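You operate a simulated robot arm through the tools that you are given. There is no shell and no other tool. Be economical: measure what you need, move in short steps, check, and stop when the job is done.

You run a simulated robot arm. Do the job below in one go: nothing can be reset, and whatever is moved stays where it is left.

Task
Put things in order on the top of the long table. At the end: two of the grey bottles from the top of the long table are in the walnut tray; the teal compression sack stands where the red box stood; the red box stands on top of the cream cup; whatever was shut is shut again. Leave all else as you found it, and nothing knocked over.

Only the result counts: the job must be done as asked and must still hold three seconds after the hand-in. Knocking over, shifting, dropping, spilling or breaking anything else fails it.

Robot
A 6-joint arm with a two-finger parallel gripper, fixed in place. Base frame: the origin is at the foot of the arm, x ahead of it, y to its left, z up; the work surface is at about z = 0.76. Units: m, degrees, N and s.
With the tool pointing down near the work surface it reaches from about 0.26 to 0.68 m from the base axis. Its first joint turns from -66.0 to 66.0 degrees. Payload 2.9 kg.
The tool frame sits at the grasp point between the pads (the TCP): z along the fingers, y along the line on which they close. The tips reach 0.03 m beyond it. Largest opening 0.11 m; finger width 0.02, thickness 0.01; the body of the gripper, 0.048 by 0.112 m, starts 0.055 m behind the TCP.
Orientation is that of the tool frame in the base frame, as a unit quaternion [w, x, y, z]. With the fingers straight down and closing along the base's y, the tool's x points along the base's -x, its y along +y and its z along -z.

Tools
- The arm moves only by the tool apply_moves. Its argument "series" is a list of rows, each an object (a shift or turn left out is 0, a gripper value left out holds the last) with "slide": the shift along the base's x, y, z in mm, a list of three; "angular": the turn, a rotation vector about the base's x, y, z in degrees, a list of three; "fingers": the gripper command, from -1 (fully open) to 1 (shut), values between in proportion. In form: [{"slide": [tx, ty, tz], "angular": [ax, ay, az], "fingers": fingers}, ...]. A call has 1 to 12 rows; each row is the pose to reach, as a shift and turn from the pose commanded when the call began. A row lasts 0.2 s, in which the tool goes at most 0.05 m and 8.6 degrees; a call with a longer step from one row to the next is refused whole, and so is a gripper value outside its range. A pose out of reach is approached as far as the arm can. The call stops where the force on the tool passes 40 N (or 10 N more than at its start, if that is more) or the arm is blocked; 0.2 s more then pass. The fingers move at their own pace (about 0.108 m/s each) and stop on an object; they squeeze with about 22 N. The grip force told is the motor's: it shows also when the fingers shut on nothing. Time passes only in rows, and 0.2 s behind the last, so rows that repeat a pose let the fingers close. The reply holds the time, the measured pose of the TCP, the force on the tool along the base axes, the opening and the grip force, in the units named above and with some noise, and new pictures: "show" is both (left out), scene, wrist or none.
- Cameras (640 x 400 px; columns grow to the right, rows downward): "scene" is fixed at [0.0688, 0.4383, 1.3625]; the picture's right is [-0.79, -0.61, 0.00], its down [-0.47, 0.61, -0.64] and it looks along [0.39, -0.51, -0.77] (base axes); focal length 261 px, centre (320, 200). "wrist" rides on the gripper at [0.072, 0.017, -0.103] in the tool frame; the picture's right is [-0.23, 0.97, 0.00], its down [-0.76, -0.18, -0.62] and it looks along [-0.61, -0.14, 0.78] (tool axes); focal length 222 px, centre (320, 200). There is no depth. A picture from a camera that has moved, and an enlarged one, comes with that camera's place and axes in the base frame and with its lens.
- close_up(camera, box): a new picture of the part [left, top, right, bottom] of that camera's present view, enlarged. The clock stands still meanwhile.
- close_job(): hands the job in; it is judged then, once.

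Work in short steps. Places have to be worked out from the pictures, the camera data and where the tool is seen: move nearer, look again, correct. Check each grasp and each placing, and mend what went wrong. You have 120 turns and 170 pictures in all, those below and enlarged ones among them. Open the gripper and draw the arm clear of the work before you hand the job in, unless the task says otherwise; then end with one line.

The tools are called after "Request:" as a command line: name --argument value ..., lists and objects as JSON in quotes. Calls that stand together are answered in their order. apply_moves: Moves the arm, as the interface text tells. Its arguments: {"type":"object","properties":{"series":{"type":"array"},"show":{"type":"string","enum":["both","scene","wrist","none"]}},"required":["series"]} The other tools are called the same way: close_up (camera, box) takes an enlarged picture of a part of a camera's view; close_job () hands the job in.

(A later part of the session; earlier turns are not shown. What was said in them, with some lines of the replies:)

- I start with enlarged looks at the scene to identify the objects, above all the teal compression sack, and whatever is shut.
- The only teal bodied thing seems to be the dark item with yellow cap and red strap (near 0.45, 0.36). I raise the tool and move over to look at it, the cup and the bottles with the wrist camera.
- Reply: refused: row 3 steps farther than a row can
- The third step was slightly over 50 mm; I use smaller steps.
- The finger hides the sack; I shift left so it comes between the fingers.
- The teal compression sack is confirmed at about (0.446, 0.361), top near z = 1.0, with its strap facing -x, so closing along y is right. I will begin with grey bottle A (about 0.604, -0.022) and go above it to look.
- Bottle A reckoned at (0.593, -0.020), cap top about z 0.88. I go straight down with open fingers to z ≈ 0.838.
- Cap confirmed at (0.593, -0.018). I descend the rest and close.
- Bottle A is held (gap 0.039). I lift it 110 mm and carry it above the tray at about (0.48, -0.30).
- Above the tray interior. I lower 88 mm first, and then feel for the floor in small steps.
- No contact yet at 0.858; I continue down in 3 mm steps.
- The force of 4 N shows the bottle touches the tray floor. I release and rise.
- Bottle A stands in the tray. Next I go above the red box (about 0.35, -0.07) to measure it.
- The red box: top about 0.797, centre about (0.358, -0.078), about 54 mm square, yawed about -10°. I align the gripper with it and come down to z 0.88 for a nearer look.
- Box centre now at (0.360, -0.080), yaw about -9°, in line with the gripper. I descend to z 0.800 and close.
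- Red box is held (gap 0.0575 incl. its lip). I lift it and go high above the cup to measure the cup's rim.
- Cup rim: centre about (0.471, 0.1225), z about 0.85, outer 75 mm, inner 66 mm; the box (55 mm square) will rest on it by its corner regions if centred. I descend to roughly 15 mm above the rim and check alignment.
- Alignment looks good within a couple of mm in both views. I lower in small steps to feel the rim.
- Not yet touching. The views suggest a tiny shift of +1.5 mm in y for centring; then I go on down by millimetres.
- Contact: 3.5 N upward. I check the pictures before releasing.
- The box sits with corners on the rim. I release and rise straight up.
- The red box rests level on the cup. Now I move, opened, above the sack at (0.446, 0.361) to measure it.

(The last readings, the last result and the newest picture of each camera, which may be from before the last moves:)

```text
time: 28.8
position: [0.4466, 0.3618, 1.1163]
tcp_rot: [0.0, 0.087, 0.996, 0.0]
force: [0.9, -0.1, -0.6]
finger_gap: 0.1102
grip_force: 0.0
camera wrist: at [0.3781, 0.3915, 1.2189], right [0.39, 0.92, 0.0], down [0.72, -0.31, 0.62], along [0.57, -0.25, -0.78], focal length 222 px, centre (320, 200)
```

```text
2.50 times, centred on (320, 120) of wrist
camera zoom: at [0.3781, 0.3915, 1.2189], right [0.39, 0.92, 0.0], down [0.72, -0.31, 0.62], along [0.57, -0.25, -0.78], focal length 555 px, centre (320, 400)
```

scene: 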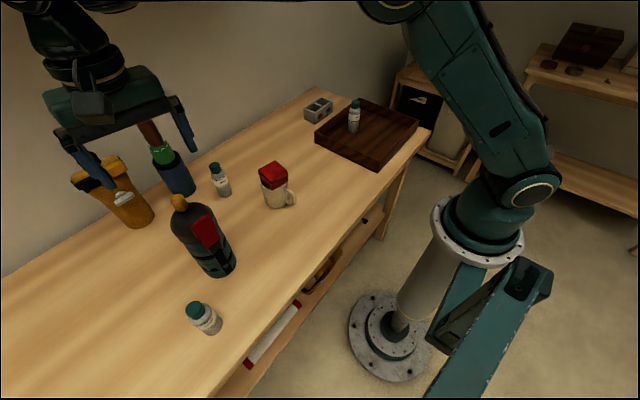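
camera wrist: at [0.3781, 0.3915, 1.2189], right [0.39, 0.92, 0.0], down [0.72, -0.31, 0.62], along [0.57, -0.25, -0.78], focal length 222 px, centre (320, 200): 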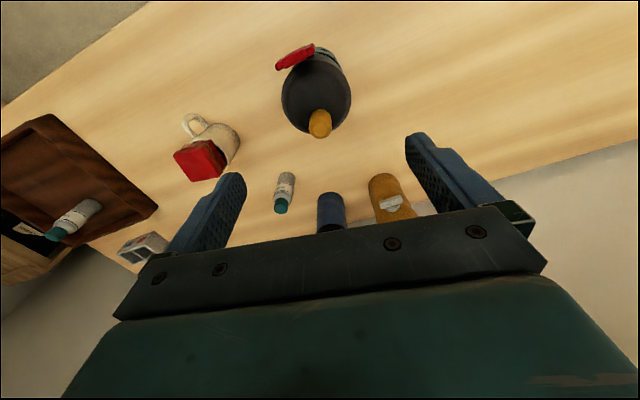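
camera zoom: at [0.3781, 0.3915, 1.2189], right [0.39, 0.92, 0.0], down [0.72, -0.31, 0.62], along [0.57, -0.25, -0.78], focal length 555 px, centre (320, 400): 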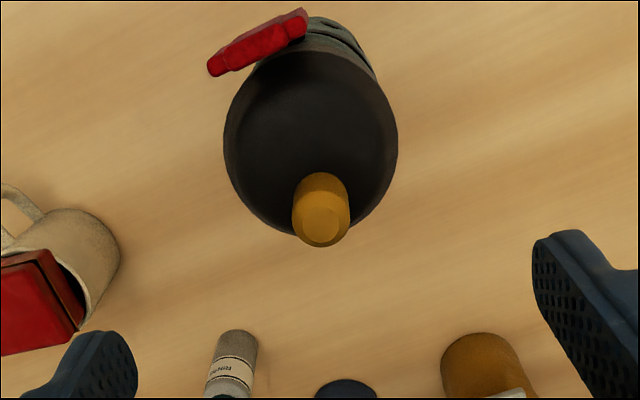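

The strap faces -x, so I turn the yaw back to 0 and come down to 1.03 over the axis (0.445, 0.361) to recheck centring before the fingers pass the sack.

Request:
apply_moves --series '[{"slide": [-1, -1, -30], "angular": [0, 0, 5]}, {"slide": [-1, -1, -65], "angular": [0, 0, 10]}, {"slide": [-1, -1, -86], "angular": [0, 0, 10]}]'

Request:
close_up --camera "wrist" --box '[200, 60, 440, 210]'

Request:
close_up --camera "scene" --box '[130, 160, 270, 290]'

```text
time: 29.6
position: [0.4479, 0.3599, 1.031]
tcp_rot: [0.001, -0.002, 1.0, 0.0]
force: [0.3, 0.3, 0.5]
finger_gap: 0.11
grip_force: 0.0
camera wrist: at [0.3749, 0.3776, 1.1329], right [0.23, 0.97, 0.0], down [0.76, -0.18, 0.62], along [0.61, -0.14, -0.78], focal length 222 px, centre (320, 200)
```

scene: 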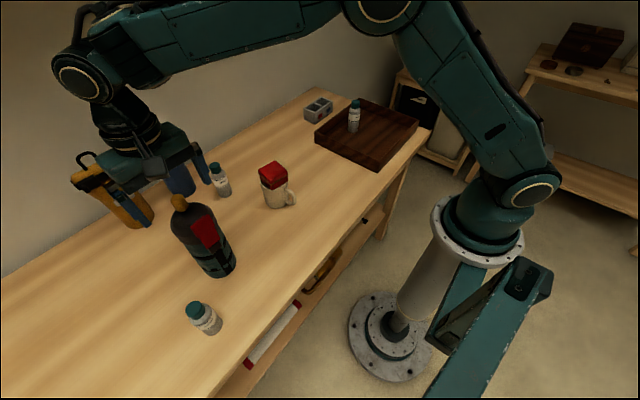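
wrist: 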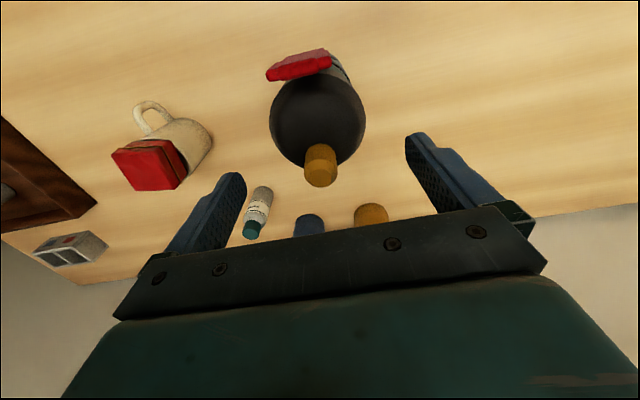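

```text
2.67 times, centred on (320, 135) of wrist
camera zoom: at [0.3749, 0.3776, 1.1329], right [0.23, 0.97, 0.0], down [0.76, -0.18, 0.62], along [0.61, -0.14, -0.78], focal length 592 px, centre (320, 373)
```

zoom: 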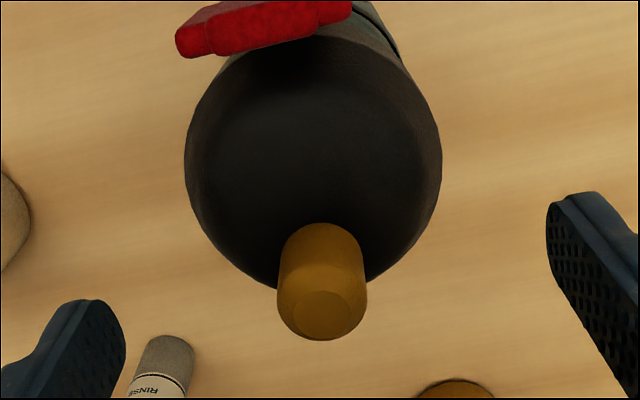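

```text
3.08 times, centred on (200, 225) of scene
camera zoom: at [0.0688, 0.4383, 1.3625], right [-0.79, -0.61, 0.0], down [-0.47, 0.61, -0.64], along [0.39, -0.51, -0.77], focal length 803 px, centre (689, 123)
```

zoom: 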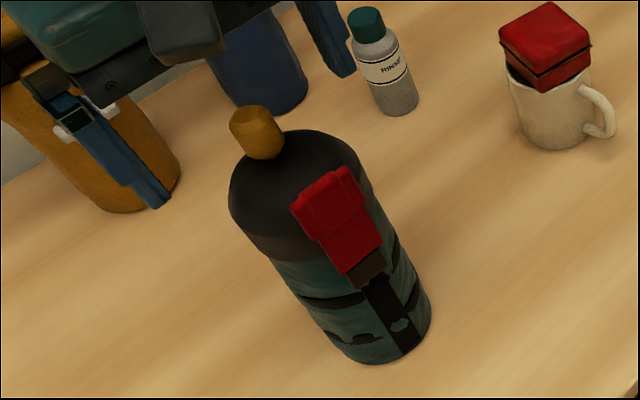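

Body widest below z ≈ 0.94, centred at (0.443, 0.361); the cap top is about 1.0. I descend to z ≈ 0.953 so the palm stays off the cap.

Request:
apply_moves --series '[{"slide": [-4, 1, -30]}, {"slide": [-4, 1, -60]}, {"slide": [-4, 1, -78]}]'

Request:
close_up --camera "scene" --box '[130, 160, 270, 290]'

```text
time: 30.4
position: [0.4434, 0.3623, 0.9561]
tcp_rot: [0.004, 0.0, 1.0, 0.003]
force: [-2.8, 0.0, 24.8]
finger_gap: 0.1099
grip_force: 0.0
camera wrist: at [0.3702, 0.3784, 1.0587], right [0.23, 0.97, 0.01], down [0.76, -0.18, 0.63], along [0.61, -0.14, -0.78], focal length 222 px, centre (320, 200)
```

scene: 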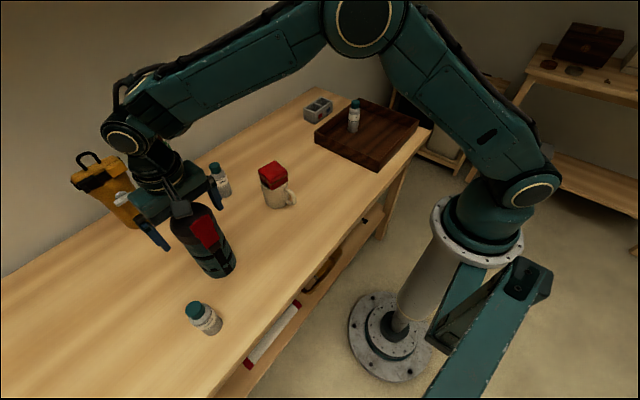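
wrist: 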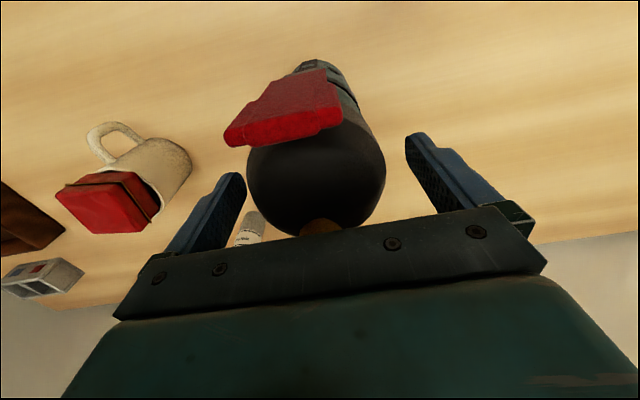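

```text
3.08 times, centred on (200, 225) of scene
camera zoom: at [0.0684, 0.438, 1.3626], right [-0.79, -0.61, 0.0], down [-0.47, 0.61, -0.64], along [0.39, -0.51, -0.77], focal length 803 px, centre (689, 123)
```

zoom: 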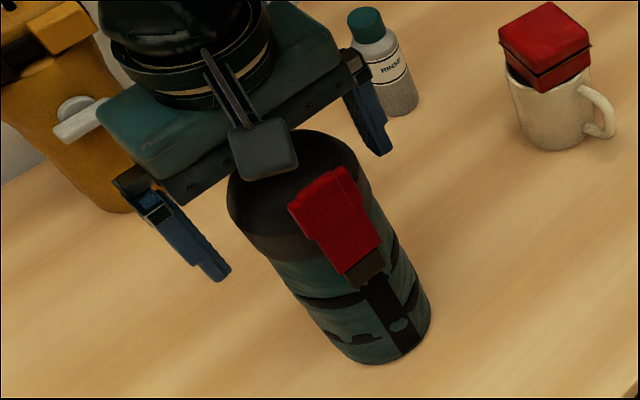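

The palm touches the cap (25 N), so cap top is about 1.01. I back off straight up, and will grasp instead with the tool tilted about 34° (pointing forward-down) so the palm stays in front of the cap.

Request:
apply_moves --series '[{"slide": [0, 0, 30]}, {"slide": [0, 0, 70]}, {"slide": [0, 0, 100]}, {"slide": [-15, -1, 100], "angular": [0, -8.5, 0]}, {"slide": [-30, -1, 85], "angular": [0, -17, 0]}, {"slide": [-45, -1, 70], "angular": [0, -25.5, 0]}, {"slide": [-58, -1, 60], "angular": [0, -34, 0]}, {"slide": [-58, -1, 60], "angular": [0, -34, 0]}]'

Request:
close_up --camera "scene" --box '[130, 160, 270, 290]'

```text
time: 32.2
position: [0.3845, 0.357, 1.0113]
tcp_rot: [0.293, 0.0, 0.956, 0.0]
force: [-0.8, 0.1, 0.2]
finger_gap: 0.11
grip_force: 0.0
camera wrist: at [0.266, 0.3752, 1.0562], right [0.19, 0.97, 0.13], down [0.28, -0.18, 0.94], along [0.94, -0.14, -0.31], focal length 222 px, centre (320, 200)
```

scene: 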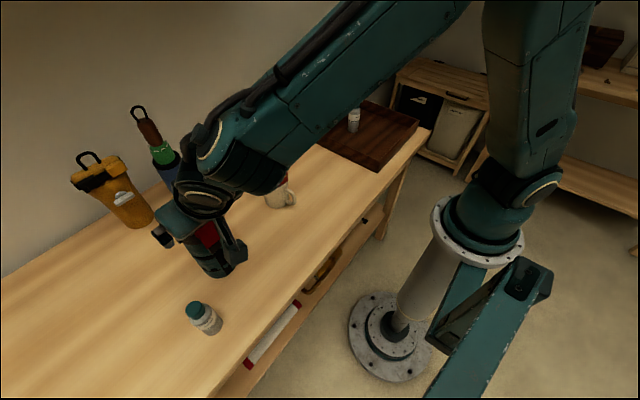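
wrist: 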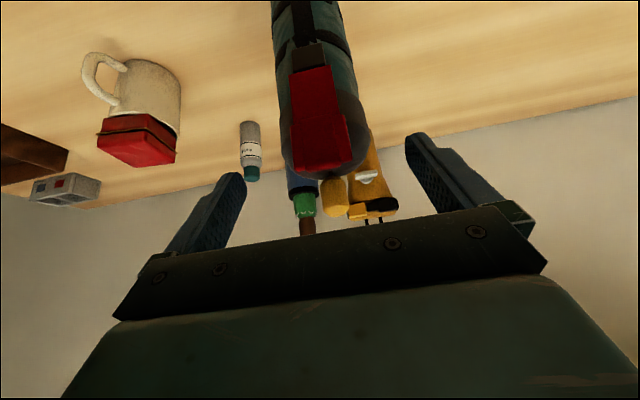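

```text
3.08 times, centred on (200, 225) of scene
camera zoom: at [0.0687, 0.4383, 1.3625], right [-0.79, -0.61, 0.0], down [-0.47, 0.61, -0.64], along [0.39, -0.51, -0.77], focal length 803 px, centre (689, 123)
```

zoom: 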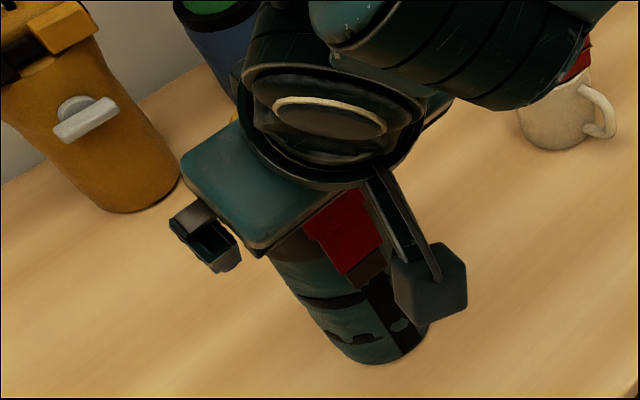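

The strap's buckle rises to z ≈ 1.0 on this side, so a tilted grasp would meet it. I go back to the vertical pose above the sack and will grasp with the palm just off the cap (TCP ≈ 0.958), the pads on the full-width part below 0.94.

Request:
apply_moves --series '[{"slide": [13, 0, 10], "angular": [0, 8.5, 0]}, {"slide": [28, 2, 25], "angular": [0, 17, 0]}, {"slide": [43, 2, 40], "angular": [0, 25.5, 0]}, {"slide": [59, 2, 40], "angular": [0, 34, 0]}, {"slide": [59, 2, 40], "angular": [0, 34, 0]}]' --show "wrist"

```text
time: 33.4
position: [0.444, 0.3611, 1.0522]
tcp_rot: [0.0, 0.0, 1.0, 0.0]
force: [-0.5, 0.2, 0.0]
finger_gap: 0.1099
grip_force: 0.1
camera wrist: at [0.3712, 0.379, 1.1542], right [0.23, 0.97, 0.0], down [0.76, -0.18, 0.62], along [0.61, -0.14, -0.78], focal length 222 px, centre (320, 200)
```

wrist: 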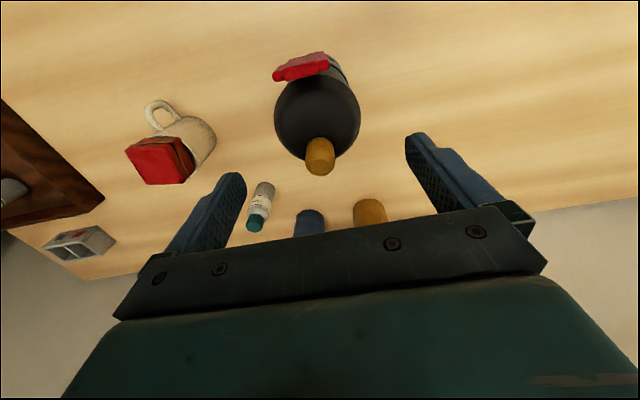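

The sack stands as before. I descend 94 mm and close.

Request:
apply_moves --series '[{"slide": [0, 0, -40]}, {"slide": [0, 0, -75]}, {"slide": [0, 0, -94]}, {"slide": [0, 0, -94], "fingers": 1}, {"slide": [0, 0, -94], "fingers": 1}, {"slide": [0, 0, -94], "fingers": 1}]'

Request:
close_up --camera "scene" --box '[130, 160, 270, 290]'

```text
time: 34.8
position: [0.444, 0.3617, 0.9561]
tcp_rot: [0.0, 0.001, 1.0, 0.001]
force: [-0.8, -6.2, 12.1]
finger_gap: 0.0779
grip_force: 21.7
camera wrist: at [0.3716, 0.3788, 1.0595], right [0.23, 0.97, 0.0], down [0.76, -0.18, 0.62], along [0.61, -0.14, -0.78], focal length 222 px, centre (320, 200)
```

scene: 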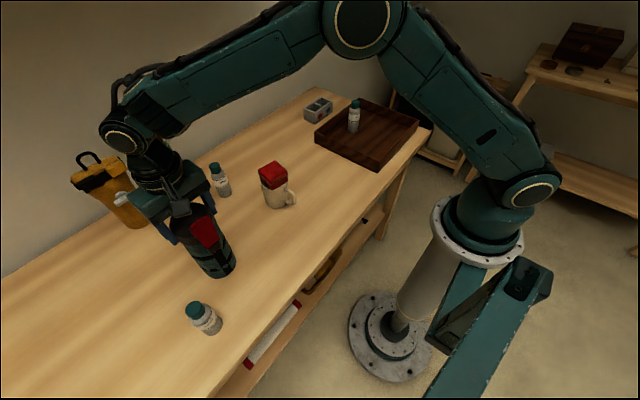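
wrist: 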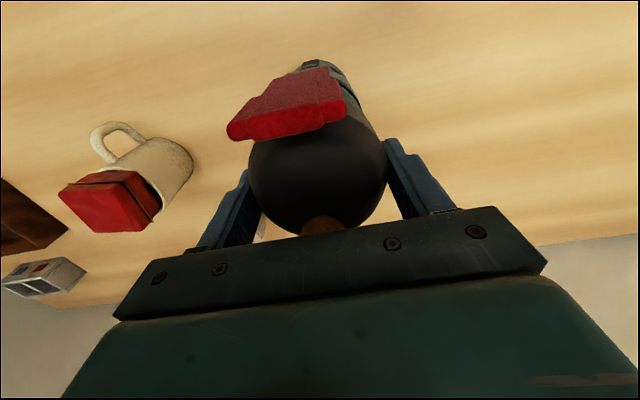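

```text
3.08 times, centred on (200, 225) of scene
camera zoom: at [0.0686, 0.4381, 1.3626], right [-0.79, -0.61, 0.0], down [-0.47, 0.61, -0.64], along [0.39, -0.51, -0.77], focal length 803 px, centre (689, 123)
```

zoom: 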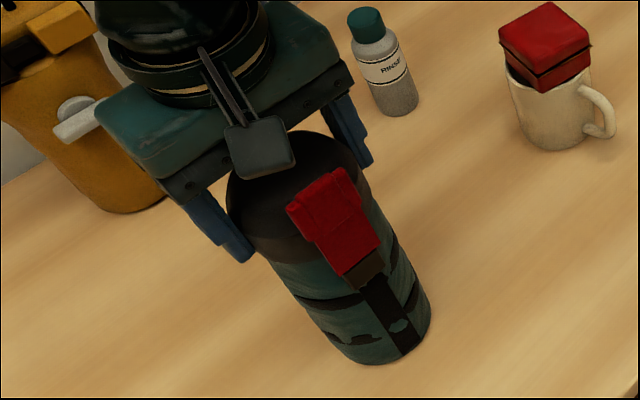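

Closed at 78 mm on the sack. I test with a slow 15 mm lift.

Request:
apply_moves --series '[{"slide": [0, 0, 3]}, {"slide": [0, 0, 6]}, {"slide": [0, 0, 10]}, {"slide": [0, 0, 15]}, {"slide": [0, 0, 15]}]' --show "wrist"

Request:
close_up --camera "scene" --box '[130, 160, 270, 290]'

```text
time: 36.0
position: [0.4438, 0.3605, 0.9713]
tcp_rot: [0.0, 0.0, 1.0, 0.0]
force: [0.9, -0.6, -3.5]
finger_gap: 0.0778
grip_force: 22.0
camera wrist: at [0.3713, 0.3784, 1.0753], right [0.23, 0.97, 0.0], down [0.76, -0.18, 0.62], along [0.61, -0.14, -0.78], focal length 222 px, centre (320, 200)
```

wrist: 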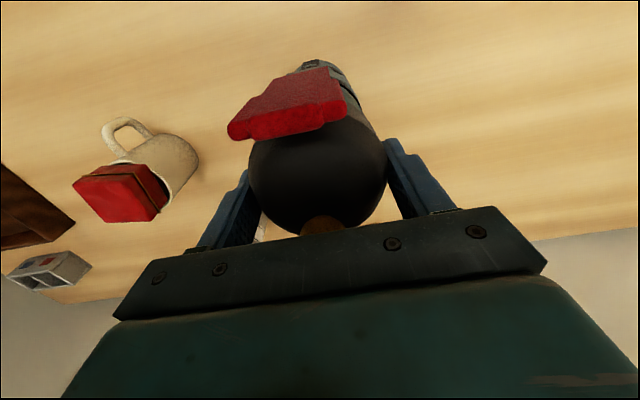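

```text
3.08 times, centred on (200, 225) of scene
camera zoom: at [0.0688, 0.4384, 1.3625], right [-0.79, -0.61, 0.0], down [-0.47, 0.61, -0.64], along [0.39, -0.51, -0.77], focal length 803 px, centre (689, 123)
```

zoom: 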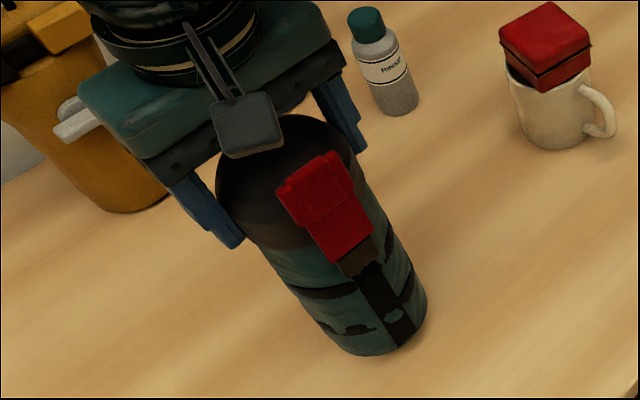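

Held firmly (3.5 N weight) and upright. I lift it well above the other things and carry it toward (0.36, -0.08), passing on the -x side of the cup.

Request:
apply_moves --series '[{"slide": [0, 0, 35]}, {"slide": [0, 0, 75]}, {"slide": [0, 0, 115]}, {"slide": [-8, -15, 135]}, {"slide": [-20, -45, 137]}, {"slide": [-35, -80, 137]}, {"slide": [-50, -118, 137]}, {"slide": [-65, -158, 137]}, {"slide": [-80, -198, 137]}, {"slide": [-84, -240, 137]}, {"slide": [-84, -280, 137]}, {"slide": [-84, -305, 137]}]' --show "scene"

```text
time: 38.6
position: [0.3589, 0.056, 1.1092]
tcp_rot: [0.0, 0.001, 1.0, 0.0]
force: [0.5, 1.1, -3.3]
finger_gap: 0.0779
grip_force: 22.4
```

scene: 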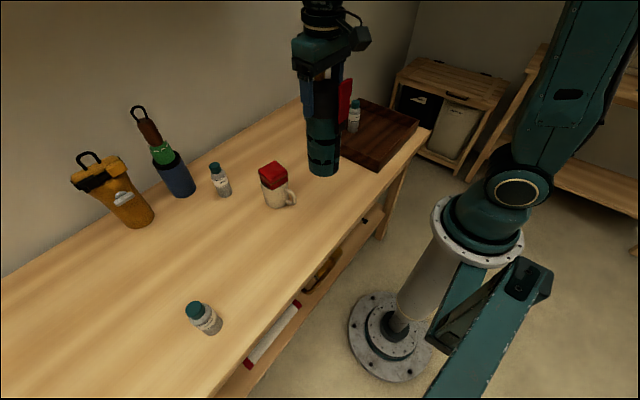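

Carry goes well. I move on to y = -0.080 and lower to about 20 mm above the table.

Request:
apply_moves --series '[{"slide": [0, -40, 0]}, {"slide": [1, -80, 0]}, {"slide": [1, -115, 0]}, {"slide": [1, -135, 0]}, {"slide": [1, -136, -30]}, {"slide": [1, -136, -65]}, {"slide": [1, -136, -100]}, {"slide": [1, -136, -130]}, {"slide": [1, -136, -130]}]'

Request:
close_up --camera "scene" --box '[270, 70, 430, 230]'

```text
time: 40.6
position: [0.3614, -0.0801, 0.9801]
tcp_rot: [0.001, -0.001, 1.0, 0.001]
force: [-0.6, 0.8, -4.0]
finger_gap: 0.0779
grip_force: 21.8
camera wrist: at [0.288, -0.0616, 1.0829], right [0.23, 0.97, 0.0], down [0.76, -0.18, 0.62], along [0.61, -0.14, -0.78], focal length 222 px, centre (320, 200)
```

scene: 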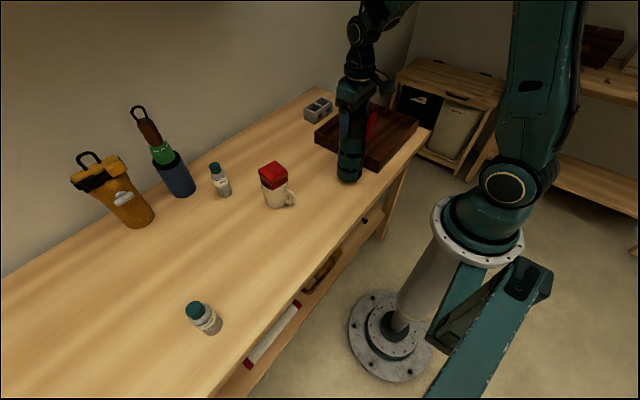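
wrist: 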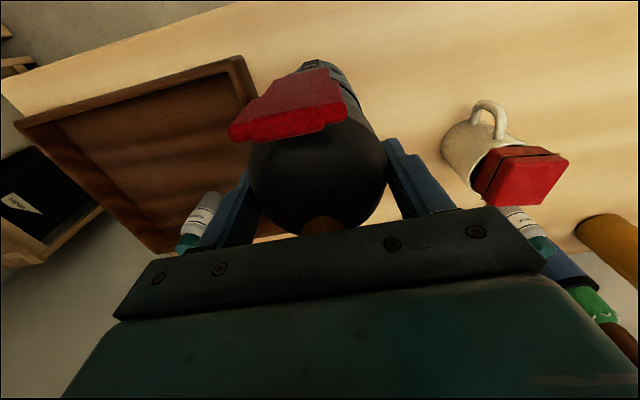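

```text
2.50 times, centred on (350, 150) of scene
camera zoom: at [0.0688, 0.4383, 1.3625], right [-0.79, -0.61, 0.0], down [-0.47, 0.61, -0.64], along [0.39, -0.51, -0.77], focal length 652 px, centre (245, 325)
```

zoom: 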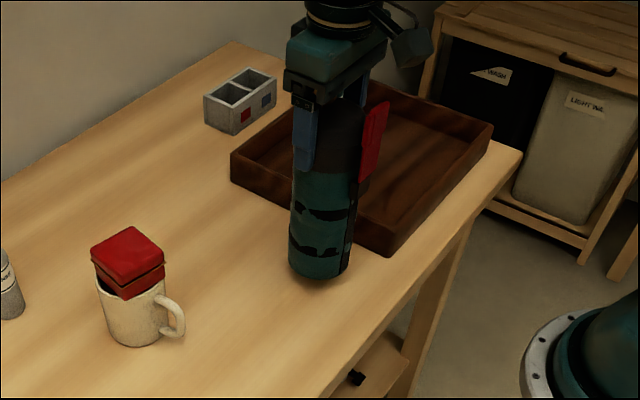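

Position is right. I lower 20 mm, then feel for the table.

Request:
apply_moves --series '[{"slide": [0, 0, -8]}, {"slide": [0, 0, -15]}, {"slide": [0, 0, -20]}]' --show "none"

Request:
apply_moves --series '[{"slide": [0, 0, -1]}, {"slide": [0, 0, -2]}]' --show "none"

```text
time: 41.4
position: [0.3602, -0.0801, 0.9606]
tcp_rot: [0.0, 0.0, 1.0, 0.0]
force: [0.1, 0.3, -2.6]
finger_gap: 0.0778
grip_force: 22.1
```

```text
time: 42.0
position: [0.3603, -0.0792, 0.9578]
tcp_rot: [0.0, 0.0, 1.0, 0.001]
force: [0.1, -0.1, -3.1]
finger_gap: 0.0775
grip_force: 22.1
```

Request:
apply_moves --series '[{"slide": [0, 0, -1]}, {"slide": [0, 0, -2]}]' --show "none"

Request:
apply_moves --series '[{"slide": [0, 0, -0.5]}, {"slide": [0, 0, -1]}]' --show "none"

```text
time: 42.6
position: [0.361, -0.0792, 0.9569]
tcp_rot: [0.002, 0.0, 1.0, 0.0]
force: [-3.4, -0.3, 13.0]
finger_gap: 0.0776
grip_force: 22.0
```

```text
time: 43.2
position: [0.3609, -0.0802, 0.956]
tcp_rot: [0.002, 0.0, 1.0, -0.001]
force: [-7.4, -3.4, 36.0]
finger_gap: 0.0777
grip_force: 22.1
```

It stands on the table (36 N, a bit more than needed). I ease back 1.5 mm, release and rise.

Request:
apply_moves --series '[{"slide": [0, 0, 1]}, {"slide": [0, 0, 2]}, {"slide": [0, 0, 2], "fingers": -1}, {"slide": [0, 0, 2], "fingers": -1}, {"slide": [0, 0, 2], "fingers": -1}, {"slide": [0, 0, 20]}, {"slide": [0, 0, 60]}, {"slide": [0, 0, 105]}, {"slide": [0, 0, 140]}, {"slide": [0, 0, 140]}]'

Request:
close_up --camera "scene" --box '[270, 70, 430, 230]'

```text
time: 45.4
position: [0.3615, -0.0798, 1.0953]
tcp_rot: [0.0, 0.0, 1.0, 0.0]
force: [0.6, 0.1, 0.3]
finger_gap: 0.1099
grip_force: 0.0
camera wrist: at [0.2893, -0.0629, 1.1987], right [0.23, 0.97, 0.0], down [0.76, -0.18, 0.62], along [0.61, -0.14, -0.78], focal length 222 px, centre (320, 200)
```

scene: 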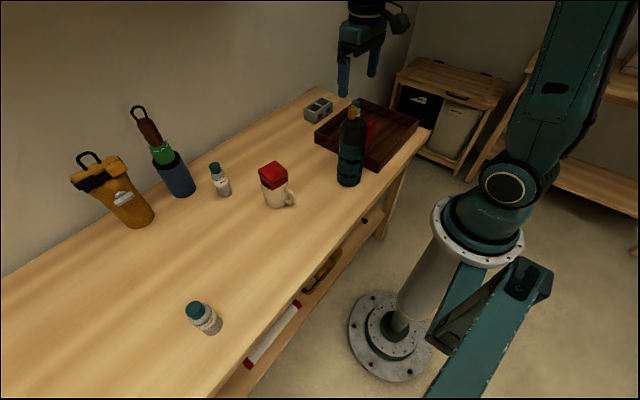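
wrist: 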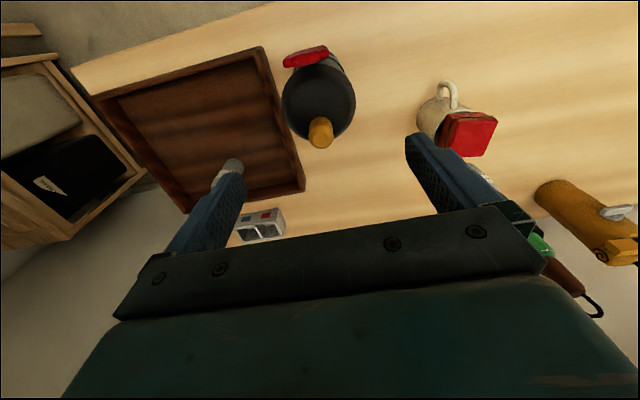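

```text
2.50 times, centred on (350, 150) of scene
camera zoom: at [0.0688, 0.4383, 1.3625], right [-0.79, -0.61, 0.0], down [-0.47, 0.61, -0.64], along [0.39, -0.51, -0.77], focal length 652 px, centre (245, 325)
```

zoom: 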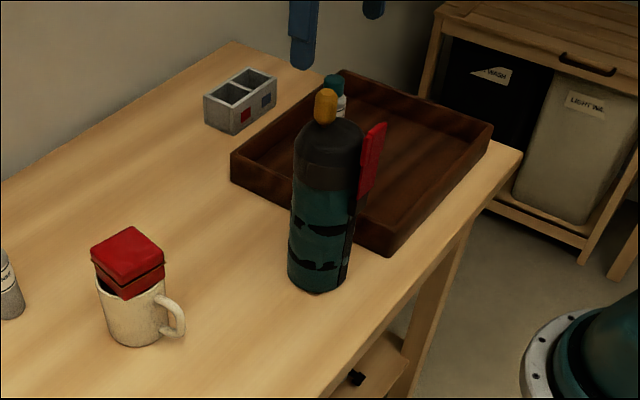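

The sack stands upright at the red box's place. Next, bottle C at about (0.337, 0.458): I travel above it at full height.

Request:
apply_moves --series '[{"slide": [-2, 46, 5]}, {"slide": [-4, 93, 5]}, {"slide": [-6, 140, 5]}, {"slide": [-8, 187, 5]}, {"slide": [-10, 234, 5]}, {"slide": [-12, 281, 5]}, {"slide": [-14, 328, 5]}, {"slide": [-16, 375, 5]}, {"slide": [-18, 422, 0]}, {"slide": [-20, 468, -10]}, {"slide": [-22, 510, -30]}, {"slide": [-24, 538, -60]}]'

```text
time: 48.0
position: [0.3382, 0.4603, 1.0348]
tcp_rot: [0.0, 0.001, 1.0, 0.0]
force: [-0.2, 1.4, -0.4]
finger_gap: 0.1097
grip_force: 0.1
camera wrist: at [0.2658, 0.4771, 1.1375], right [0.23, 0.97, 0.0], down [0.76, -0.18, 0.62], along [0.61, -0.14, -0.78], focal length 222 px, centre (320, 200)
```

scene: 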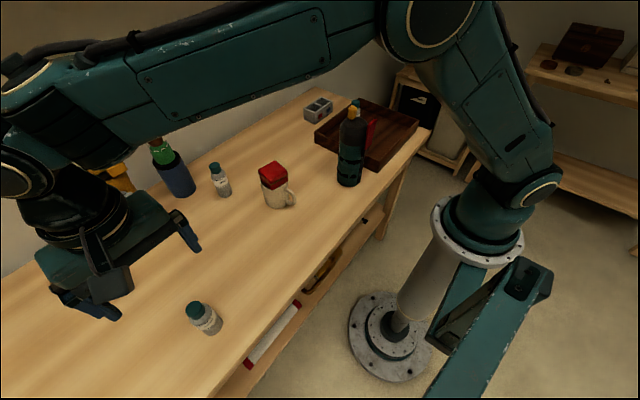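
wrist: 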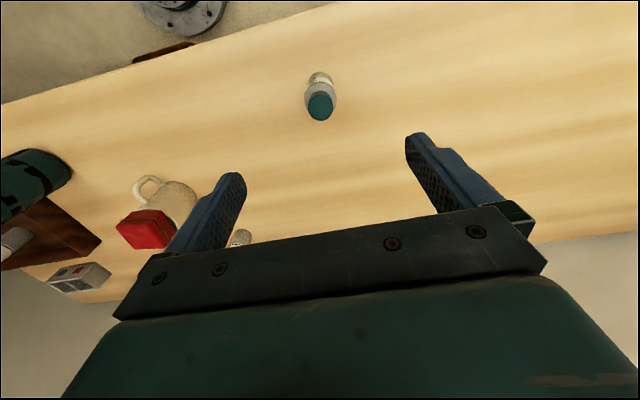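

Bottle C at (0.336, 0.461), directly below. I descend to z 0.840 and close.

Request:
apply_moves --series '[{"slide": [-2, 0, -45]}, {"slide": [-2, 0, -90]}, {"slide": [-2, 0, -130]}, {"slide": [-2, 0, -165]}, {"slide": [-2, 0, -194]}, {"slide": [-2, 0, -194], "fingers": 1}, {"slide": [-2, 0, -194], "fingers": 1}, {"slide": [-2, 0, -194], "fingers": 1}]'

```text
time: 49.8
position: [0.336, 0.4586, 0.8391]
tcp_rot: [0.0, 0.001, 1.0, 0.0]
force: [0.7, -1.0, 0.1]
finger_gap: 0.0388
grip_force: 22.3
camera wrist: at [0.2637, 0.4763, 0.9436], right [0.23, 0.97, 0.0], down [0.76, -0.18, 0.62], along [0.61, -0.14, -0.78], focal length 222 px, centre (320, 200)
```

scene: 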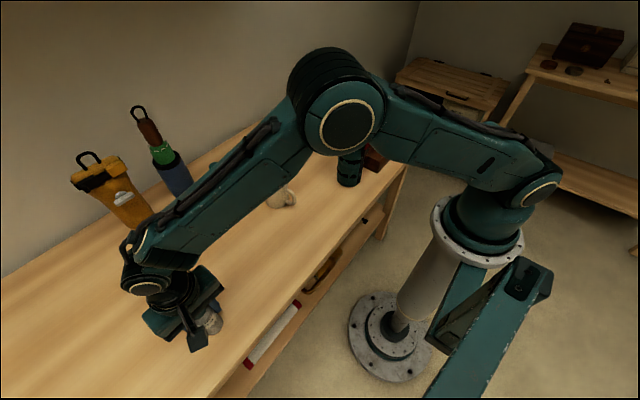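
wrist: 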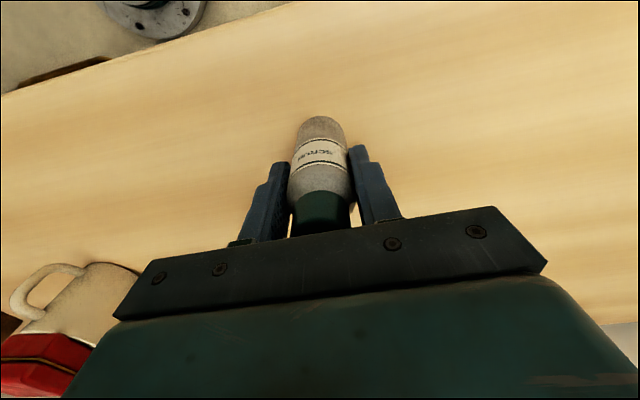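

Bottle C is held (gap 0.039). I lift to z ≈ 1.10 and carry along x ≈ 0.5 so as to keep clear of the sack.

Request:
apply_moves --series '[{"slide": [0, 0, 45]}, {"slide": [0, 0, 90]}, {"slide": [0, 0, 135]}, {"slide": [0, 0, 180]}, {"slide": [10, -15, 220]}, {"slide": [25, -40, 255]}, {"slide": [45, -80, 261]}, {"slide": [65, -122, 261]}, {"slide": [85, -163, 261]}, {"slide": [105, -204, 261]}, {"slide": [125, -245, 261]}, {"slide": [145, -286, 261]}]' --show "scene"

Request:
apply_moves --series '[{"slide": [10, -43, 0]}, {"slide": [20, -86, 0]}, {"slide": [25, -131, 0]}, {"slide": [25, -177, 0]}, {"slide": [25, -223, 0]}, {"slide": [25, -269, 0]}, {"slide": [25, -315, 0]}, {"slide": [10, -357, 0]}, {"slide": [-15, -396, 0]}, {"slide": [-42, -433, 0]}, {"slide": [-67, -472, 0]}, {"slide": [-91, -505, 0]}]'

```text
time: 52.4
position: [0.4792, 0.1735, 1.101]
tcp_rot: [0.0, 0.0, 1.0, 0.0]
force: [0.2, 0.0, -1.2]
finger_gap: 0.0388
grip_force: 22.4
```

scene: 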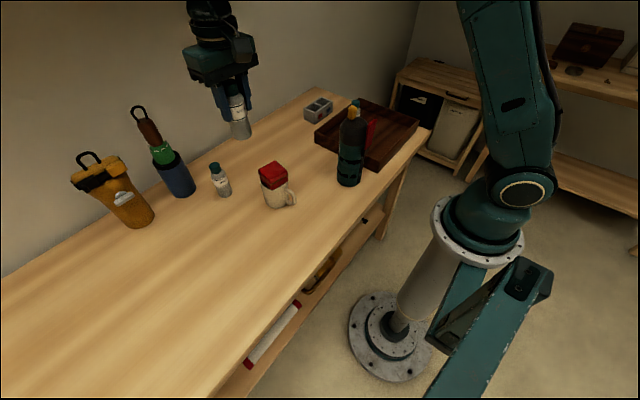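

```text
time: 55.0
position: [0.388, -0.3332, 1.1033]
tcp_rot: [0.0, -0.001, 1.0, 0.001]
force: [1.0, 0.2, -1.0]
finger_gap: 0.0386
grip_force: 22.3
camera wrist: at [0.3163, -0.3158, 1.2056], right [0.23, 0.97, 0.0], down [0.76, -0.18, 0.62], along [0.61, -0.14, -0.78], focal length 222 px, centre (320, 200)
```

scene: 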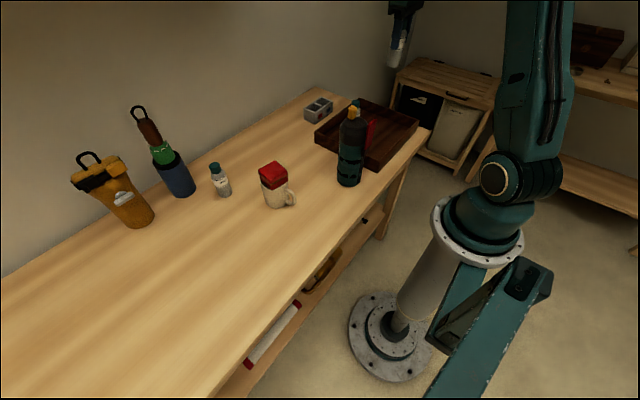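
wrist: 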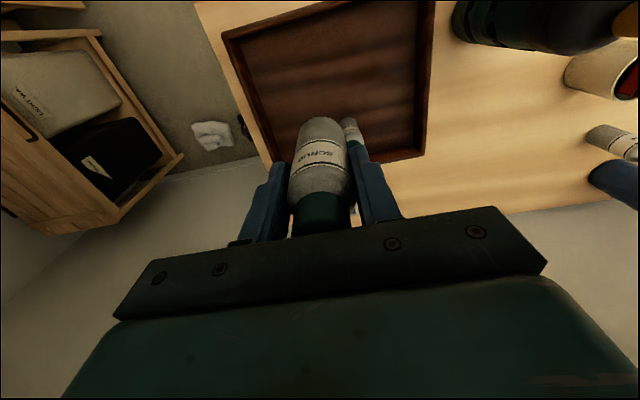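

Above the tray, inside its walls and clear of bottle A. I lower to about 12 mm above the floor.

Request:
apply_moves --series '[{"slide": [0, 0, -45]}, {"slide": [0, 0, -90]}, {"slide": [0, 0, -135]}, {"slide": [0, 0, -180]}, {"slide": [0, 0, -215]}, {"slide": [0, 0, -240]}]' --show "wrist"

Request:
apply_moves --series '[{"slide": [0, 0, -4]}, {"slide": [0, 0, -8]}, {"slide": [0, 0, -10]}]' --show "none"

Request:
apply_moves --series '[{"slide": [0, 0, -1]}, {"slide": [0, 0, -2]}]' --show "none"

```text
time: 56.4
position: [0.3904, -0.3319, 0.8595]
tcp_rot: [0.0, 0.001, 1.0, 0.0]
force: [0.5, -1.0, -0.4]
finger_gap: 0.0385
grip_force: 21.9
camera wrist: at [0.3168, -0.3153, 0.9623], right [0.23, 0.97, 0.0], down [0.76, -0.18, 0.62], along [0.61, -0.14, -0.78], focal length 222 px, centre (320, 200)
```

wrist: 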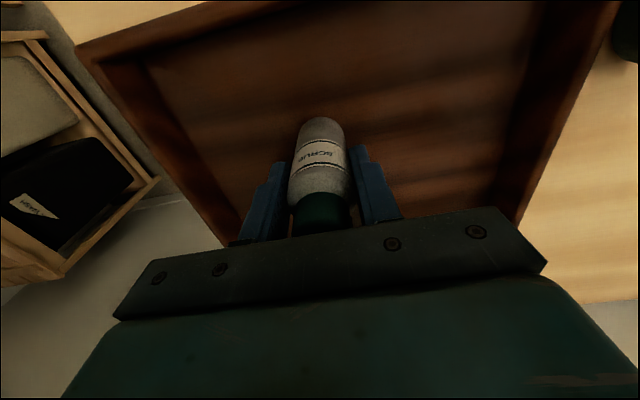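

```text
time: 57.2
position: [0.389, -0.3327, 0.852]
tcp_rot: [0.0, -0.001, 1.0, 0.001]
force: [-0.6, -0.1, -1.3]
finger_gap: 0.0391
grip_force: 22.1
```

```text
time: 57.8
position: [0.3888, -0.3326, 0.8506]
tcp_rot: [0.001, 0.0, 1.0, 0.0]
force: [-2.4, 2.0, 11.2]
finger_gap: 0.0386
grip_force: 22.0
```

Contact with the tray floor (11 N). I release, rise and look.

Request:
apply_moves --series '[{"slide": [0, 0, 0.5], "fingers": -0.2}, {"slide": [0, 0, 0.5], "fingers": -0.2}, {"slide": [0, 0, 0.5], "fingers": -0.2}, {"slide": [0, 0, 40]}, {"slide": [0, 0, 85]}, {"slide": [0, 0, 130]}, {"slide": [0, 0, 175]}, {"slide": [0, 0, 220]}, {"slide": [0, 0, 250]}]'

Request:
close_up --camera "scene" --box '[250, 70, 430, 220]'

Request:
close_up --camera "wrist" --box '[200, 0, 640, 240]'

```text
time: 59.8
position: [0.3871, -0.3314, 1.0972]
tcp_rot: [-0.002, 0.0, 1.0, -0.001]
force: [0.6, 0.7, 0.6]
finger_gap: 0.0659
grip_force: 0.1
camera wrist: at [0.3155, -0.3141, 1.2016], right [0.23, 0.97, 0.0], down [0.76, -0.18, 0.62], along [0.61, -0.14, -0.78], focal length 222 px, centre (320, 200)
```

scene: 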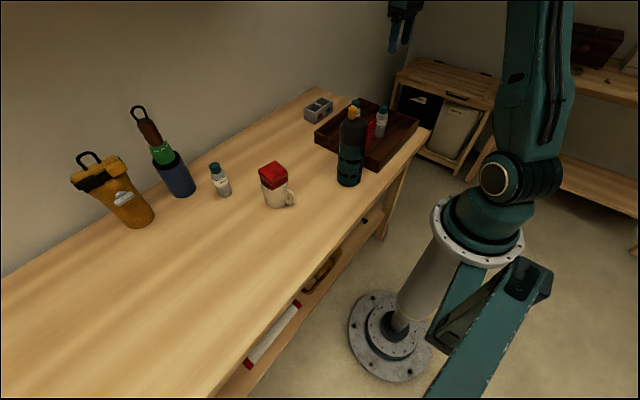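
wrist: 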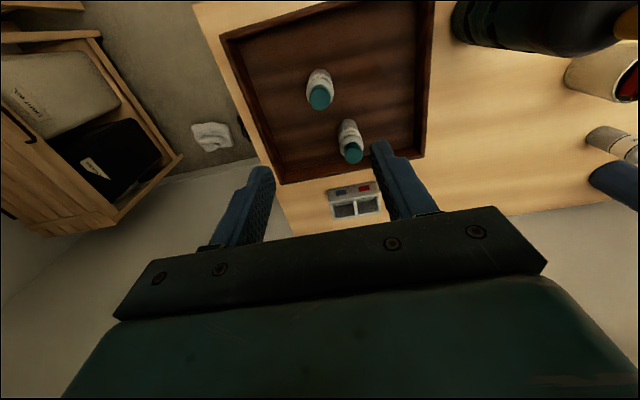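

```text
2.67 times, centred on (340, 145) of scene
camera zoom: at [0.0688, 0.4384, 1.3625], right [-0.79, -0.61, 0.0], down [-0.47, 0.61, -0.64], along [0.39, -0.51, -0.77], focal length 696 px, centre (267, 347)
```

zoom: 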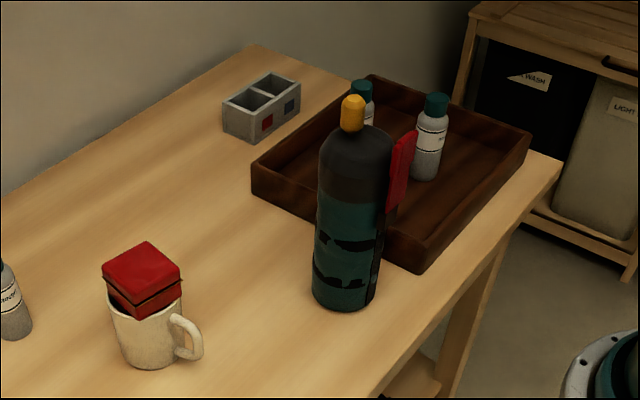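

```text
1.45 times, centred on (420, 120) of wrist
camera zoom: at [0.3155, -0.3141, 1.2016], right [0.23, 0.97, 0.0], down [0.76, -0.18, 0.62], along [0.61, -0.14, -0.78], focal length 323 px, centre (174, 316)
```

zoom: 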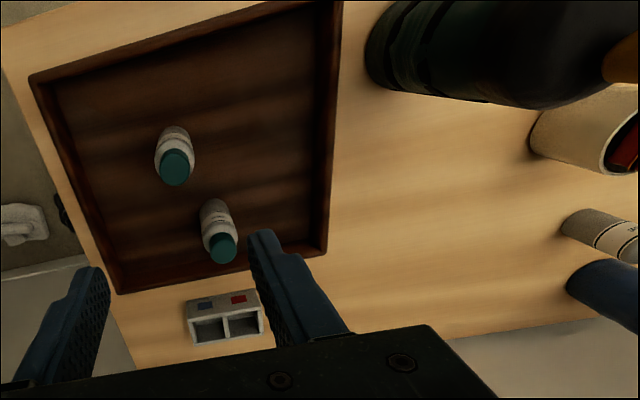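

Both bottles stand in the tray, the sack stands at (0.36, -0.08), and the box sits shut on the cup. I open the gripper fully and draw a little higher, checking that nothing has moved.

Request:
apply_moves --series '[{"slide": [0, 0, 20], "fingers": -1}, {"slide": [0, 0, 40], "fingers": -1}, {"slide": [0, 0, 40], "fingers": -1}]' --show "scene"

```text
time: 60.6
position: [0.3886, -0.3322, 1.1386]
tcp_rot: [0.0, 0.0, 1.0, 0.0]
force: [0.0, 0.3, 0.0]
finger_gap: 0.1098
grip_force: 0.2
```

scene: 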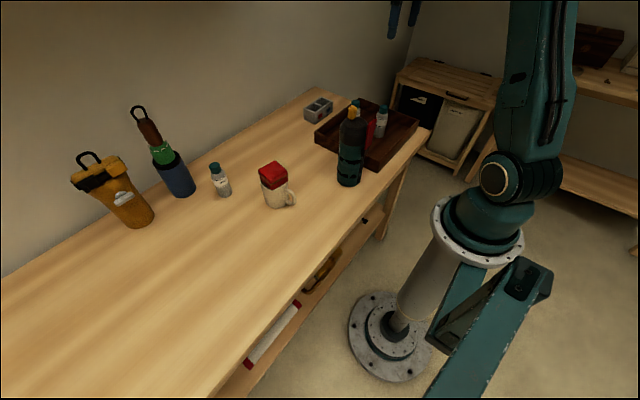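

Everything is in place and steady, so I hand the job in.

Request:
close_job

```text
The job is handed in.
```

The job is handed in: two grey bottles stand in the walnut tray, the teal sack stands where the red box stood, the red box sits shut on the cream cup, and nothing else was moved or opened.
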